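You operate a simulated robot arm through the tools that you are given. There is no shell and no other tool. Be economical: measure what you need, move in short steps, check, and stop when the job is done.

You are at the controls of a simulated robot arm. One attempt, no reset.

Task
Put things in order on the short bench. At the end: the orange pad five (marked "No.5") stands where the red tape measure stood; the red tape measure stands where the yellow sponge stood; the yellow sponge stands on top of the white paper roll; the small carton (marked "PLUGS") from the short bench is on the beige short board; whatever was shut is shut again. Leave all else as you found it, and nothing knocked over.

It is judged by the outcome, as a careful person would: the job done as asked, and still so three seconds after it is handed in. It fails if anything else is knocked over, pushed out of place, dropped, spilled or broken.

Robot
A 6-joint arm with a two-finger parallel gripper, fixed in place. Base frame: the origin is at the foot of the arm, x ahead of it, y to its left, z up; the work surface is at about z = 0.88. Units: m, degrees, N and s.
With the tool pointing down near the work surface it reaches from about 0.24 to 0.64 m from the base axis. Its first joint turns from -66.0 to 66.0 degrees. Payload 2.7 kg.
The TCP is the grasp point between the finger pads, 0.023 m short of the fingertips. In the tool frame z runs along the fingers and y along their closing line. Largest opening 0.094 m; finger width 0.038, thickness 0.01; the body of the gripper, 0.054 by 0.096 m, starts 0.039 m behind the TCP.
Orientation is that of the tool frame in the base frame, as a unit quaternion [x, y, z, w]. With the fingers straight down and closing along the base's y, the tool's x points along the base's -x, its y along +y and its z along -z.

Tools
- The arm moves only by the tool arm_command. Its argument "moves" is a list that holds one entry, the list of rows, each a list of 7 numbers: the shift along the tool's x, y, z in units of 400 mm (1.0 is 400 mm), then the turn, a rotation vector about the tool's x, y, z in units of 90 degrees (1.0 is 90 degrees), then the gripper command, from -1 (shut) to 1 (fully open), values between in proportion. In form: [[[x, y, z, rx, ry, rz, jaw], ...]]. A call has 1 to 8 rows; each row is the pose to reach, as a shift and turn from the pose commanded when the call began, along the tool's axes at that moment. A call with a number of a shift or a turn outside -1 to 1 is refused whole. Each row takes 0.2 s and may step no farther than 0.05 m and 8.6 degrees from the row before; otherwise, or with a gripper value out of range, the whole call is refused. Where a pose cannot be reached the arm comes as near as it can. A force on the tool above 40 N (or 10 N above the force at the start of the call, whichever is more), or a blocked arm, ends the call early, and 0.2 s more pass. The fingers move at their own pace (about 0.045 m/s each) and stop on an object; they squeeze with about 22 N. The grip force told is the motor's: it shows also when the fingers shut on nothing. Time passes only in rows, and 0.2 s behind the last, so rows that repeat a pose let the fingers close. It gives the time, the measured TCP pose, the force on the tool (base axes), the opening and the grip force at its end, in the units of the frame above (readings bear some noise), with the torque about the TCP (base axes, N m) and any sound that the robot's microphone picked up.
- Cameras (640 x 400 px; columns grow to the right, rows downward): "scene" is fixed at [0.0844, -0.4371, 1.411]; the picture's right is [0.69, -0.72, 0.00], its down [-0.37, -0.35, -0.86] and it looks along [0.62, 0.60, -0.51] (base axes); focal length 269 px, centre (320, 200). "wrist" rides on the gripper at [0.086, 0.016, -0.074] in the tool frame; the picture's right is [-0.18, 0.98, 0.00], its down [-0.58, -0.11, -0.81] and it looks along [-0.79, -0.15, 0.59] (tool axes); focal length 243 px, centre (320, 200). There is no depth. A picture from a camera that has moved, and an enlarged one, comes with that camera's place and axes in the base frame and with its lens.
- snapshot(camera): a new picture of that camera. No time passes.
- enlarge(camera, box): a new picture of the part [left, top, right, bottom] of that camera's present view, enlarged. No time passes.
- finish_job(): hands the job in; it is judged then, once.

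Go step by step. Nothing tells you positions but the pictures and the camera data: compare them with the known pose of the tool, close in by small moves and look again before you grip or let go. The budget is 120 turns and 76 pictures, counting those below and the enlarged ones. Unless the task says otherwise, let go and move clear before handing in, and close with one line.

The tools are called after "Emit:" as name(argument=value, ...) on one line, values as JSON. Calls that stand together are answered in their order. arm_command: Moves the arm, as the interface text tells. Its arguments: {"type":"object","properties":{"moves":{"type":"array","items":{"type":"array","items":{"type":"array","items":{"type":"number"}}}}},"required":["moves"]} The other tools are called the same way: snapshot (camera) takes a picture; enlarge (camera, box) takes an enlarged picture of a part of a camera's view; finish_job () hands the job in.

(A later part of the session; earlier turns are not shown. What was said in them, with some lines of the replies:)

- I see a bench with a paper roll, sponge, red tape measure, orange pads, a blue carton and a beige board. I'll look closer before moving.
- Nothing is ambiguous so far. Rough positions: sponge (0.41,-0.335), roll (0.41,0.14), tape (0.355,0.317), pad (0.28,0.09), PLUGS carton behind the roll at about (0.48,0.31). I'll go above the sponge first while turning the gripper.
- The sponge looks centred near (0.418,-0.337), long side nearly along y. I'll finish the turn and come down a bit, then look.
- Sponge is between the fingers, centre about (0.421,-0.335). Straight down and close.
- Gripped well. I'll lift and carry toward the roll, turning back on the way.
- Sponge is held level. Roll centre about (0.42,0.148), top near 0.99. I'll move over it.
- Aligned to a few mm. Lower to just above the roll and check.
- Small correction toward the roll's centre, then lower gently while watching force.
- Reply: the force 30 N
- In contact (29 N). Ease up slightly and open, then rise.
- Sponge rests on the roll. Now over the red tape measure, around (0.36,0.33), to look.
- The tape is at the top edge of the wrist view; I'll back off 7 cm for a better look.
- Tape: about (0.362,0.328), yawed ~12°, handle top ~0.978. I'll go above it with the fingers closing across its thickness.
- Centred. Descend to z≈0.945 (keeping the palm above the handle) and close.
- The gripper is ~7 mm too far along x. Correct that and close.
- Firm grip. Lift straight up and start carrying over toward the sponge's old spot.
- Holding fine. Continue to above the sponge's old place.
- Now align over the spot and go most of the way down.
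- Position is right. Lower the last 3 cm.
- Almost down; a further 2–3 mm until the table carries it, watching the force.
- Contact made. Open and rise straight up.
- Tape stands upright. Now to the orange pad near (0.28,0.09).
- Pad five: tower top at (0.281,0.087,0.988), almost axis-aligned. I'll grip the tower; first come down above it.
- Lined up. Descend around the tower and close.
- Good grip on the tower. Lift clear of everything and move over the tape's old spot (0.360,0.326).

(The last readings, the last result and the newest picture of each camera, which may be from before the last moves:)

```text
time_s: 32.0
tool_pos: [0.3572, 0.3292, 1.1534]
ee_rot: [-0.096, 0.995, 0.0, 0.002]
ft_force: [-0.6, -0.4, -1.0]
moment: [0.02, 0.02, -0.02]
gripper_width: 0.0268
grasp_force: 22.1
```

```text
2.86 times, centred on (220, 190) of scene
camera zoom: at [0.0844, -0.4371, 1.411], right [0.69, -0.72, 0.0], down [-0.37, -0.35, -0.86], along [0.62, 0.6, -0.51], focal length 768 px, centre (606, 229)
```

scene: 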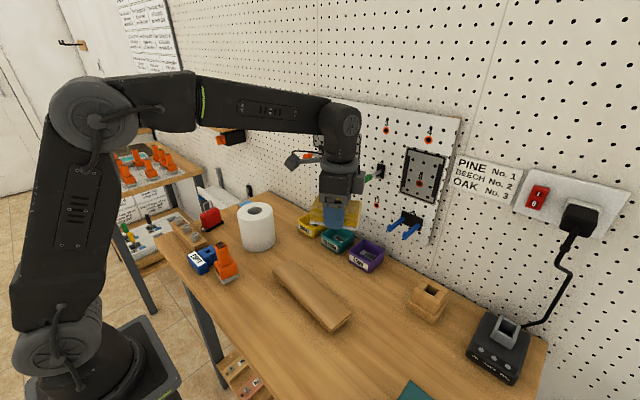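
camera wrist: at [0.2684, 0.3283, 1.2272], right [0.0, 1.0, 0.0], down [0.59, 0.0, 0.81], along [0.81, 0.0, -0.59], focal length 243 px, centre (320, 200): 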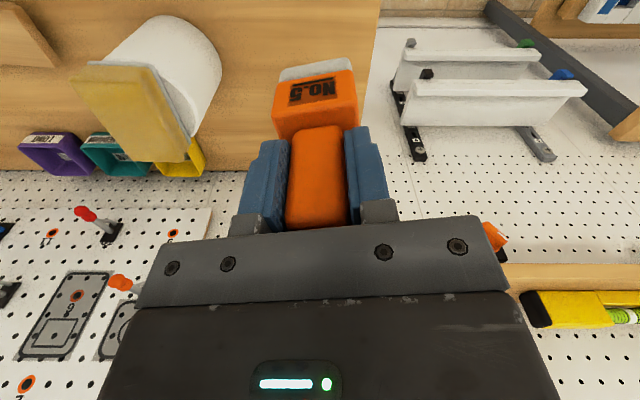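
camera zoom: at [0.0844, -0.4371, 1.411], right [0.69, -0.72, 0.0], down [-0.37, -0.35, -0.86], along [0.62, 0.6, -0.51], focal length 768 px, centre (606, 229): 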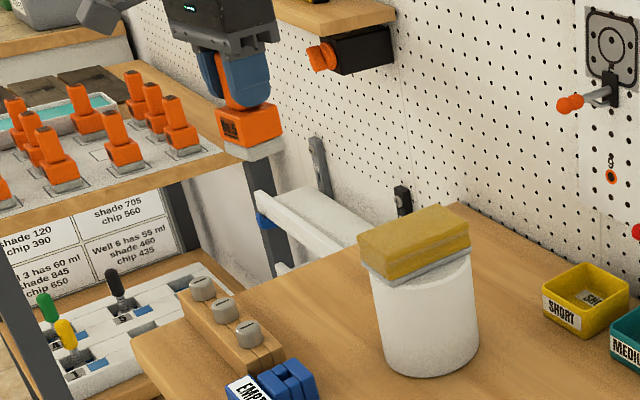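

Descend to a little above the bench and check.

Emit:
arm_command(moves=[[[-0.005, -0.011, 0.11, 0, 0, 0, -1], [-0.005, -0.011, 0.22, 0, 0, 0, -1], [-0.005, -0.011, 0.33, 0, 0, 0, -1], [-0.005, -0.011, 0.43, 0, 0, 0, -1], [-0.005, -0.011, 0.46, 0, 0, 0, -1]]])

Emit:
enlarge(camera="scene", box=[170, 160, 270, 240])

```text
time_s: 33.2
tool_pos: [0.359, 0.3226, 0.9673]
ee_rot: [-0.094, 0.996, -0.001, 0.002]
ft_force: [0.0, 0.4, -0.7]
moment: [-0.02, -0.03, 0.02]
gripper_width: 0.0266
grasp_force: 21.9
```

```text
5.00 times, centred on (220, 200) of scene
camera zoom: at [0.0845, -0.4371, 1.411], right [0.69, -0.72, 0.0], down [-0.37, -0.35, -0.86], along [0.62, 0.6, -0.51], focal length 1344 px, centre (820, 200)
```

zoom: 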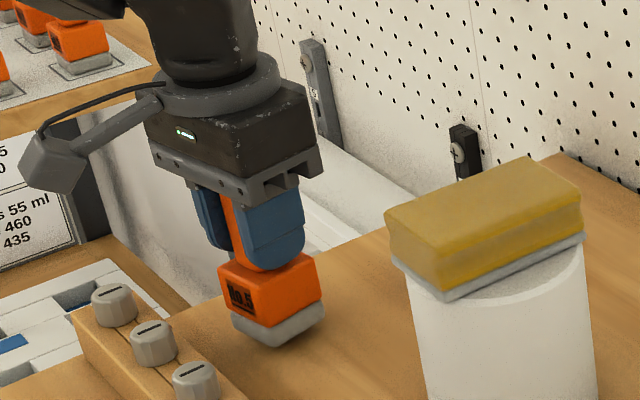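

Lower the last ~8 mm gently.

Emit:
arm_command(moves=[[[0, 0.006, 0.01, 0, 0, 0, -1], [0, 0.006, 0.018, 0, 0, 0, -1], [0, 0.006, 0.022, 0, 0, 0, -1]]])

```text
time_s: 34.0
tool_pos: [0.3589, 0.3255, 0.9593]
ee_rot: [-0.095, 0.995, -0.001, 0.002]
ft_force: [-3.0, -2.9, 11.4]
moment: [-0.25, 0.52, 0.02]
gripper_width: 0.0265
grasp_force: 22.4
```

In contact. Ease off, release, rise.

Emit:
arm_command(moves=[[[0, 0, -0.002, 0, 0, 0, -1], [0, 0, -0.002, 0, 0, 0, 0], [0, 0, -0.002, 0, 0, 0, 0.6], [0, 0, -0.002, 0, 0, 0, 1], [0, 0, -0.08, 0, 0, 0, 1], [0, 0, -0.2, 0, 0, 0, 1], [0, 0, -0.32, 0, 0, 0, 1], [0, 0, -0.42, 0, 0, 0, 1]]])

Emit:
enlarge(camera="scene", box=[150, 140, 290, 280])

Emit:
snapshot(camera="wrist")

```text
time_s: 35.8
tool_pos: [0.3627, 0.3224, 1.1271]
ee_rot: [-0.093, 0.996, 0.0, 0.0]
ft_force: [-0.4, 0.3, -0.7]
moment: [0.0, 0.04, 0.01]
gripper_width: 0.0939
grasp_force: 0.1
```

```text
2.86 times, centred on (220, 210) of scene
camera zoom: at [0.0844, -0.4372, 1.411], right [0.69, -0.72, 0.0], down [-0.37, -0.35, -0.86], along [0.62, 0.6, -0.51], focal length 768 px, centre (606, 171)
```

zoom: 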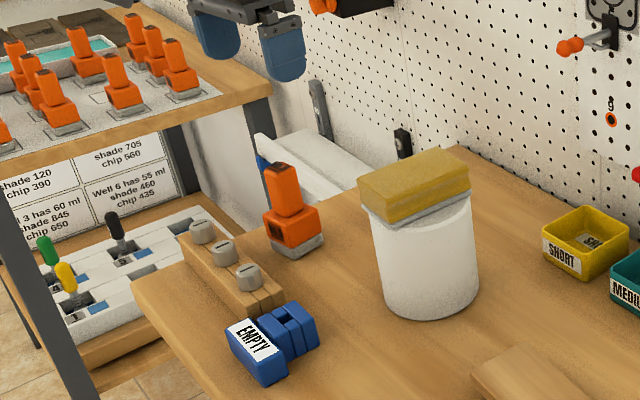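

```text
30 pictures are left
camera wrist: at [0.2738, 0.3215, 1.2011], right [0.0, 1.0, 0.0], down [0.59, 0.0, 0.81], along [0.81, 0.0, -0.59], focal length 243 px, centre (320, 200)
```

wrist: 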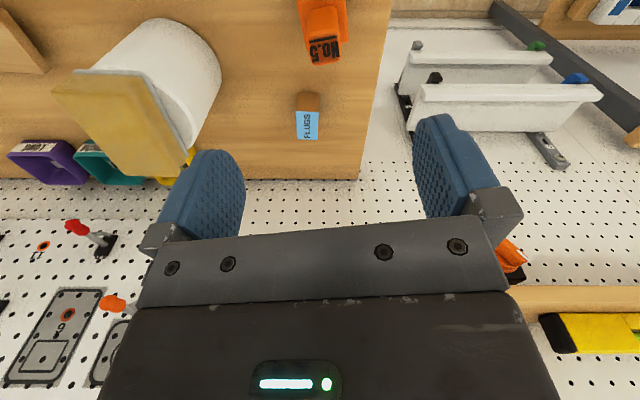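

Pad stands in place. The PLUGS carton top is at about (0.481,0.303,0.925), but gripping along y would drive the wrist camera into the pad's tower, so I'll turn the gripper ~93° so the camera sits on the +y side.

Emit:
arm_command(moves=[[[-0.035, -0.0127, 0, 0, 0, 0.094, 1], [-0.07, -0.0254, 0, 0, 0, 0.188, 1], [-0.104, -0.038, 0, 0, 0, 0.282, 1], [-0.139, -0.051, 0, 0, 0, 0.376, 1], [-0.174, -0.0635, 0, 0, 0, 0.47, 1], [-0.209, -0.076, 0, 0, 0, 0.564, 1], [-0.243, -0.089, 0, 0, 0, 0.658, 1], [-0.278, -0.1015, 0, 0, 0, 0.752, 1]]])

Emit:
arm_command(moves=[[[0, 0, 0, 0, 0, 0.08, 1], [0, 0, 0, 0, 0, 0.16, 1], [0, 0, 0, 0, 0, 0.24, 1], [0, 0, 0, 0, 0, 0.32, 1], [0, 0, 0, 0, 0, 0.401, 1]]])

Emit:
snapshot(camera="wrist")

Emit:
snapshot(camera="scene")

```text
time_s: 37.6
tool_pos: [0.4792, 0.3065, 1.1256]
ee_rot: [0.477, 0.879, -0.001, 0.001]
ft_force: [0.7, 0.0, 0.1]
moment: [0.01, -0.01, -0.02]
gripper_width: 0.0941
grasp_force: 0.0
```

```text
time_s: 38.8
tool_pos: [0.4774, 0.3064, 1.1253]
ee_rot: [0.726, 0.688, 0.001, 0.001]
ft_force: [0.1, -0.2, 0.0]
moment: [0.02, 0.0, 0.02]
gripper_width: 0.0942
grasp_force: 0.1
```

```text
29 pictures are left
camera wrist: at [0.4969, 0.3907, 1.1997], right [0.97, -0.24, 0.0], down [-0.14, -0.57, 0.81], along [-0.19, -0.78, -0.59], focal length 243 px, centre (320, 200)
```

wrist: 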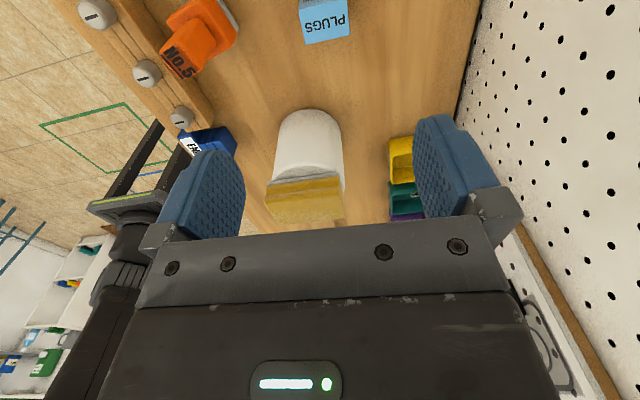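

```text
28 pictures are left
```

scene: 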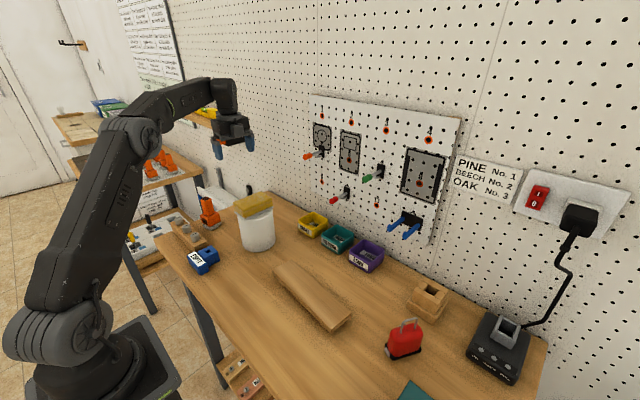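

Orientation reached. Carton centre ≈ (0.4805,0.304). Descend part way and check.

Emit:
arm_command(moves=[[[-0.005, 0.008, 0.1, 0, 0, 0, 1], [-0.005, 0.008, 0.2, 0, 0, 0, 1], [-0.005, 0.008, 0.3, 0, 0, 0, 1], [-0.005, 0.008, 0.38, 0, 0, 0, 1]]])

Emit:
snapshot(camera="wrist")

Emit:
enlarge(camera="scene", box=[180, 140, 300, 240])

```text
time_s: 39.8
tool_pos: [0.4811, 0.3021, 0.9718]
ee_rot: [0.725, 0.689, 0.0, 0.001]
ft_force: [-0.1, -0.7, 0.0]
moment: [-0.01, -0.01, -0.01]
gripper_width: 0.0939
grasp_force: 0.2
```

```text
27 pictures are left
camera wrist: at [0.5007, 0.387, 1.0456], right [0.97, -0.23, 0.0], down [-0.14, -0.57, 0.81], along [-0.19, -0.78, -0.59], focal length 243 px, centre (320, 200)
```

wrist: 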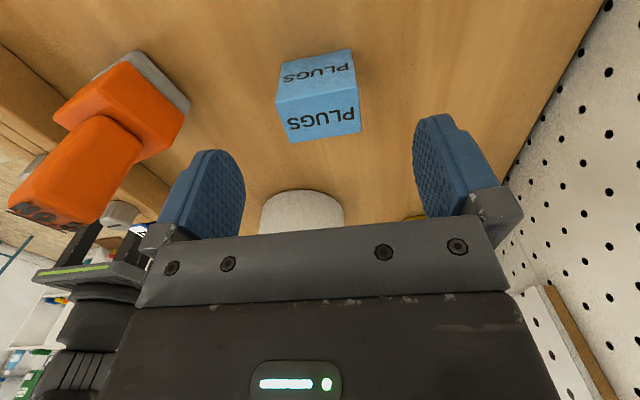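

```text
4.00 times, centred on (240, 190) of scene
camera zoom: at [0.0844, -0.4371, 1.411], right [0.69, -0.72, 0.0], down [-0.37, -0.35, -0.86], along [0.62, 0.6, -0.51], focal length 1075 px, centre (640, 240)
```

zoom: 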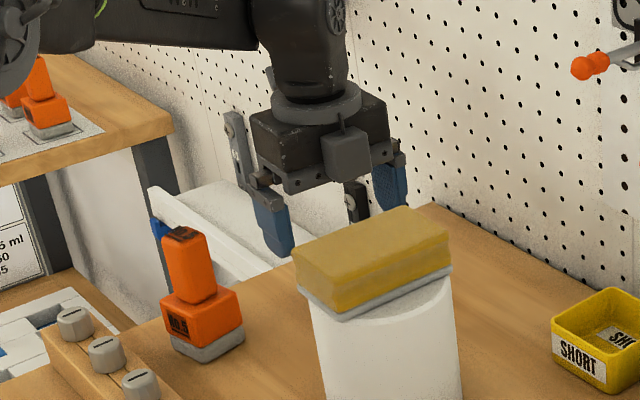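

Centred. Descend and close.

Emit:
arm_command(moves=[[[0.006, 0, 0.08, 0, 0, 0, 1], [0.006, 0, 0.16, 0, 0, 0, 1], [0.006, 0, 0.16, 0, 0, 0, -1], [0.006, 0, 0.16, 0, 0, 0, -1], [0.006, 0, 0.16, 0, 0, 0, -1], [0.006, 0, 0.16, 0, 0, 0, -1], [0.006, 0, 0.16, 0, 0, 0, -1]]])

Emit:
snapshot(camera="wrist")

```text
time_s: 41.4
tool_pos: [0.4818, 0.306, 0.9116]
ee_rot: [0.725, 0.689, 0.0, 0.0]
ft_force: [0.7, 0.1, 0.8]
moment: [-0.02, 0.02, 0.0]
gripper_width: 0.0454
grasp_force: 21.4
```

```text
25 pictures are left
camera wrist: at [0.5023, 0.3913, 0.9854], right [0.97, -0.23, 0.0], down [-0.14, -0.57, 0.81], along [-0.19, -0.78, -0.59], focal length 243 px, centre (320, 200)
```

wrist: 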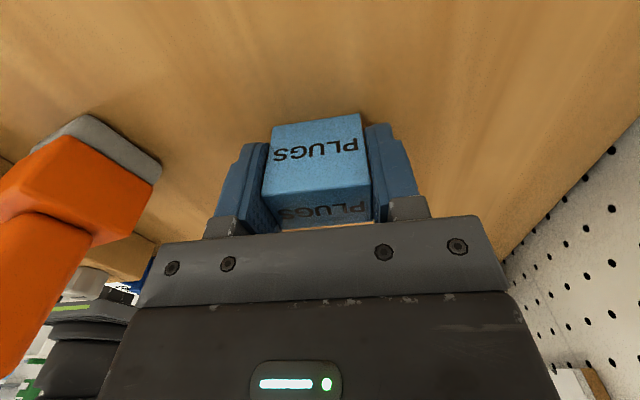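

Carton held. Lift high and begin carrying toward the board.

Emit:
arm_command(moves=[[[0, 0, -0.12, 0, 0, 0, -1], [0, 0, -0.24, 0, 0, 0, -1], [0, 0, -0.36, 0, 0, 0, -1], [0, 0, -0.48, 0, 0, 0, -1], [0, 0, -0.6, 0, 0, 0, -1], [-0.115, -0.03, -0.6, 0, 0, 0, -1], [-0.23, -0.06, -0.6, 0, 0, 0, -1], [-0.345, -0.09, -0.6, 0, 0, 0, -1]]])

Emit:
arm_command(moves=[[[-0.115, -0.02, 0, 0, 0, -0.06, -1], [-0.23, -0.04, 0, 0, 0, -0.12, -1], [-0.345, -0.06, 0, 0, 0, -0.18, -1], [-0.46, -0.08, 0, 0, 0, -0.24, -1], [-0.575, -0.1, 0, 0, 0, -0.3, -1]]])

Emit:
snapshot(camera="wrist")

Emit:
snapshot(camera="scene")

```text
time_s: 43.2
tool_pos: [0.4363, 0.1685, 1.1503]
ee_rot: [0.725, 0.689, 0.0, 0.001]
ft_force: [-0.5, 0.6, -0.7]
moment: [0.0, 0.0, -0.01]
gripper_width: 0.0456
grasp_force: 22.1
```

```text
time_s: 44.4
tool_pos: [0.3865, -0.0592, 1.1474]
ee_rot: [0.543, 0.84, 0.001, 0.002]
ft_force: [0.1, -0.3, 0.1]
moment: [0.05, -0.03, -0.01]
gripper_width: 0.0458
grasp_force: 21.9
```

```text
24 pictures are left
camera wrist: at [0.3656, 0.0268, 1.2223], right [0.97, 0.23, 0.0], down [0.14, -0.57, 0.81], along [0.19, -0.78, -0.59], focal length 243 px, centre (320, 200)
```

wrist: 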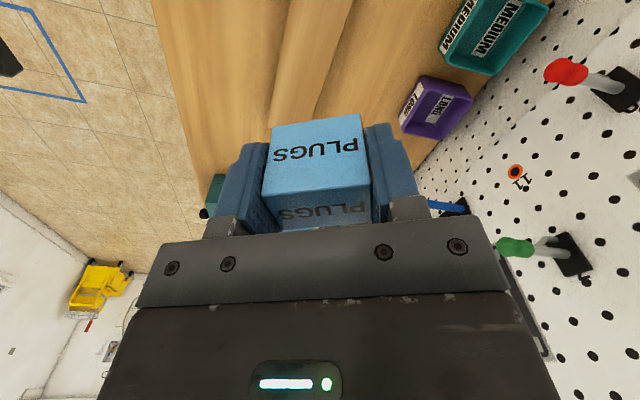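

```text
23 pictures are left
```

scene: 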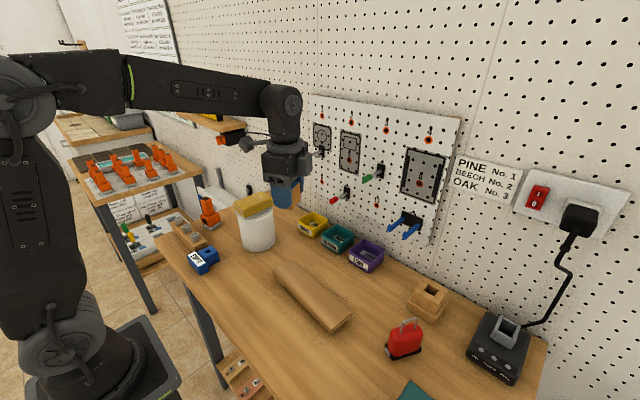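

Enlarging the board to measure its place and height.

Emit:
enlarge(camera="scene", box=[260, 250, 370, 340])

Emit:
enlarge(camera="wrist", box=[160, 0, 480, 200])

```text
4.44 times, centred on (315, 295) of scene
camera zoom: at [0.0845, -0.4371, 1.411], right [0.69, -0.72, 0.0], down [-0.37, -0.35, -0.86], along [0.62, 0.6, -0.51], focal length 1195 px, centre (342, -222)
```

zoom: 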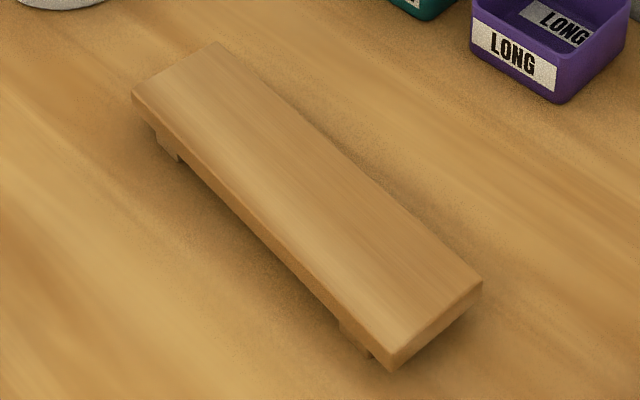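

```text
2.00 times, centred on (320, 100) of wrist
camera zoom: at [0.3656, 0.0268, 1.2223], right [0.97, 0.23, 0.0], down [0.14, -0.57, 0.81], along [0.19, -0.78, -0.59], focal length 485 px, centre (320, 400)
```

zoom: 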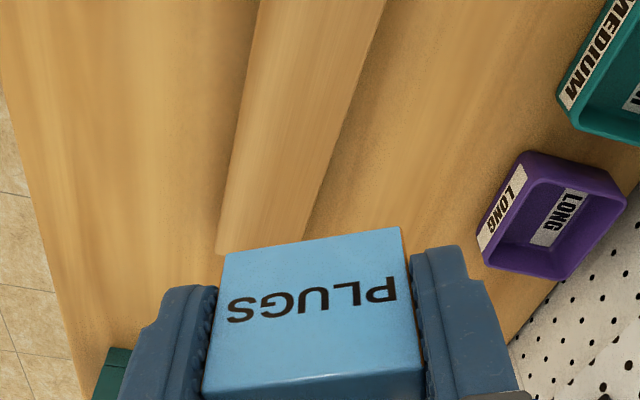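

Board top ≈ 0.905, centre ≈ (0.381,-0.111), tilted ~5°. Move over the centre, turn to match and go down to 2 cm above.

Emit:
arm_command(moves=[[[-0.04, -0.022, 0, 0, 0, 0.08, -1], [-0.08, -0.044, 0.02, 0, 0, 0.16, -1], [-0.113, -0.066, 0.08, 0, 0, 0.24, -1], [-0.113, -0.066, 0.18, 0, 0, 0.324, -1], [-0.113, -0.066, 0.28, 0, 0, 0.324, -1], [-0.113, -0.066, 0.38, 0, 0, 0.324, -1], [-0.113, -0.066, 0.47, 0, 0, 0.324, -1]]])

Emit:
enlarge(camera="scene", box=[240, 220, 380, 340])

Emit:
snapshot(camera="wrist")

```text
time_s: 46.0
tool_pos: [0.3833, -0.1079, 0.9624]
ee_rot: [0.738, 0.675, 0.001, 0.001]
ft_force: [-0.4, -0.7, -0.9]
moment: [0.02, 0.0, 0.0]
gripper_width: 0.0456
grasp_force: 22.2
```

```text
3.33 times, centred on (310, 280) of scene
camera zoom: at [0.0844, -0.4372, 1.411], right [0.69, -0.72, 0.0], down [-0.37, -0.35, -0.86], along [0.62, 0.6, -0.51], focal length 896 px, centre (353, -67)
```

zoom: 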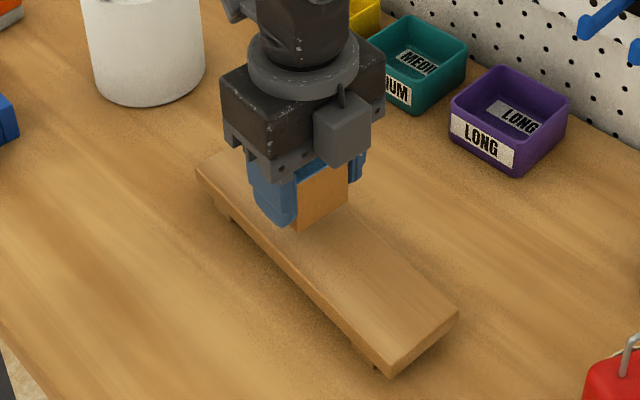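

```text
19 pictures are left
camera wrist: at [0.4062, -0.0235, 1.0354], right [0.96, -0.27, 0.0], down [-0.16, -0.57, 0.81], along [-0.22, -0.78, -0.59], focal length 243 px, centre (320, 200)
```

wrist: 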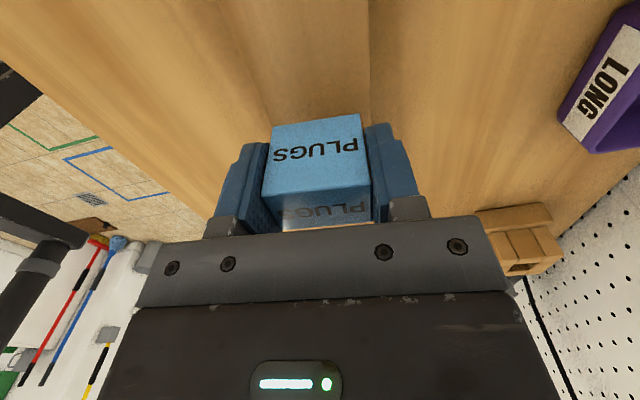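

Well over the board. Lower in small steps.

Emit:
arm_command(moves=[[[0, -0.003, 0.03, 0, 0, 0, -1], [0, -0.003, 0.05, 0, 0, 0, -1], [0, -0.003, 0.058, 0, 0, 0, -1]]])

Emit:
enlarge(camera="scene", box=[270, 240, 350, 310])

```text
time_s: 46.8
tool_pos: [0.38, -0.1098, 0.9404]
ee_rot: [0.738, 0.675, 0.001, 0.002]
ft_force: [-6.1, 3.6, 21.9]
moment: [0.1, 0.29, 0.01]
gripper_width: 0.0457
grasp_force: 21.8
```

```text
5.71 times, centred on (310, 275) of scene
camera zoom: at [0.084, -0.437, 1.4111], right [0.69, -0.72, 0.0], down [-0.37, -0.35, -0.86], along [0.62, 0.6, -0.51], focal length 1536 px, centre (377, -229)
```

zoom: 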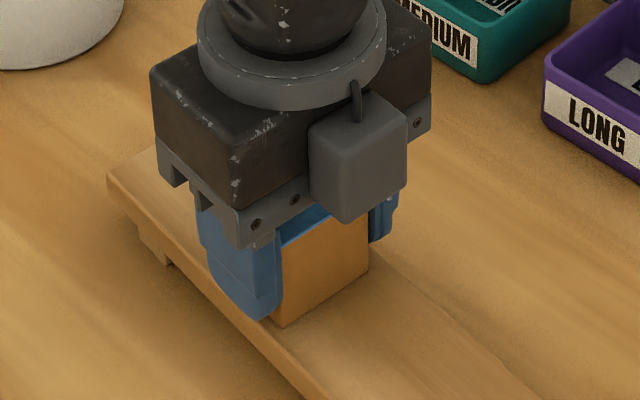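

On the board. Ease off, release, and rise.

Emit:
arm_command(moves=[[[0, 0, -0.004, 0, 0, 0, -1], [0, 0, -0.004, 0, 0, 0, 0.2], [0, 0, -0.004, 0, 0, 0, 0.6], [0, 0, -0.004, 0, 0, 0, 0.8], [0, 0, -0.08, 0, 0, 0, 0.8], [0, 0, -0.2, 0, 0, 0, 1], [0, 0, -0.32, 0, 0, 0, 1], [0, 0, -0.44, 0, 0, 0, 1]]])

Emit:
enlarge(camera="scene", box=[240, 220, 380, 340])

Emit:
snapshot(camera="scene")

```text
time_s: 48.6
tool_pos: [0.3764, -0.1083, 1.1122]
ee_rot: [0.738, 0.675, -0.001, 0.0]
ft_force: [-0.4, 0.1, 0.4]
moment: [0.01, 0.01, 0.01]
gripper_width: 0.0939
grasp_force: 0.1
```

```text
3.33 times, centred on (310, 280) of scene
camera zoom: at [0.0844, -0.4371, 1.411], right [0.69, -0.72, 0.0], down [-0.37, -0.35, -0.86], along [0.62, 0.6, -0.51], focal length 896 px, centre (353, -67)
```

zoom: 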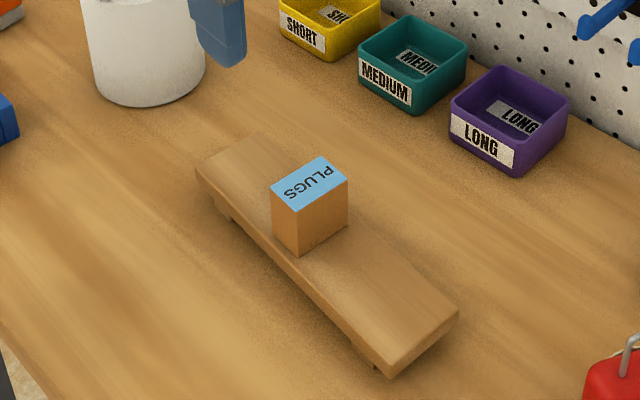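

```text
16 pictures are left
```

scene: 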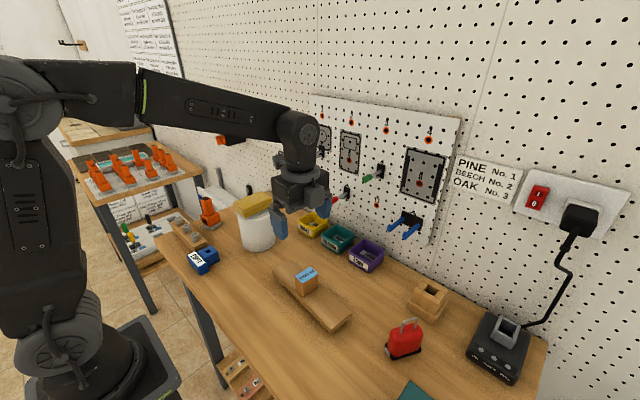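

All four items are where they should be, the bench is otherwise unchanged, and the gripper is open and clear. Handing in.

Emit:
finish_job()

```text
The job is handed in.
```

The bench is in order: pad No.5 stands where the tape measure stood, the tape measure stands where the sponge stood, the sponge is on the paper roll, and the PLUGS carton is on the beige board. Nothing was opened or knocked over.
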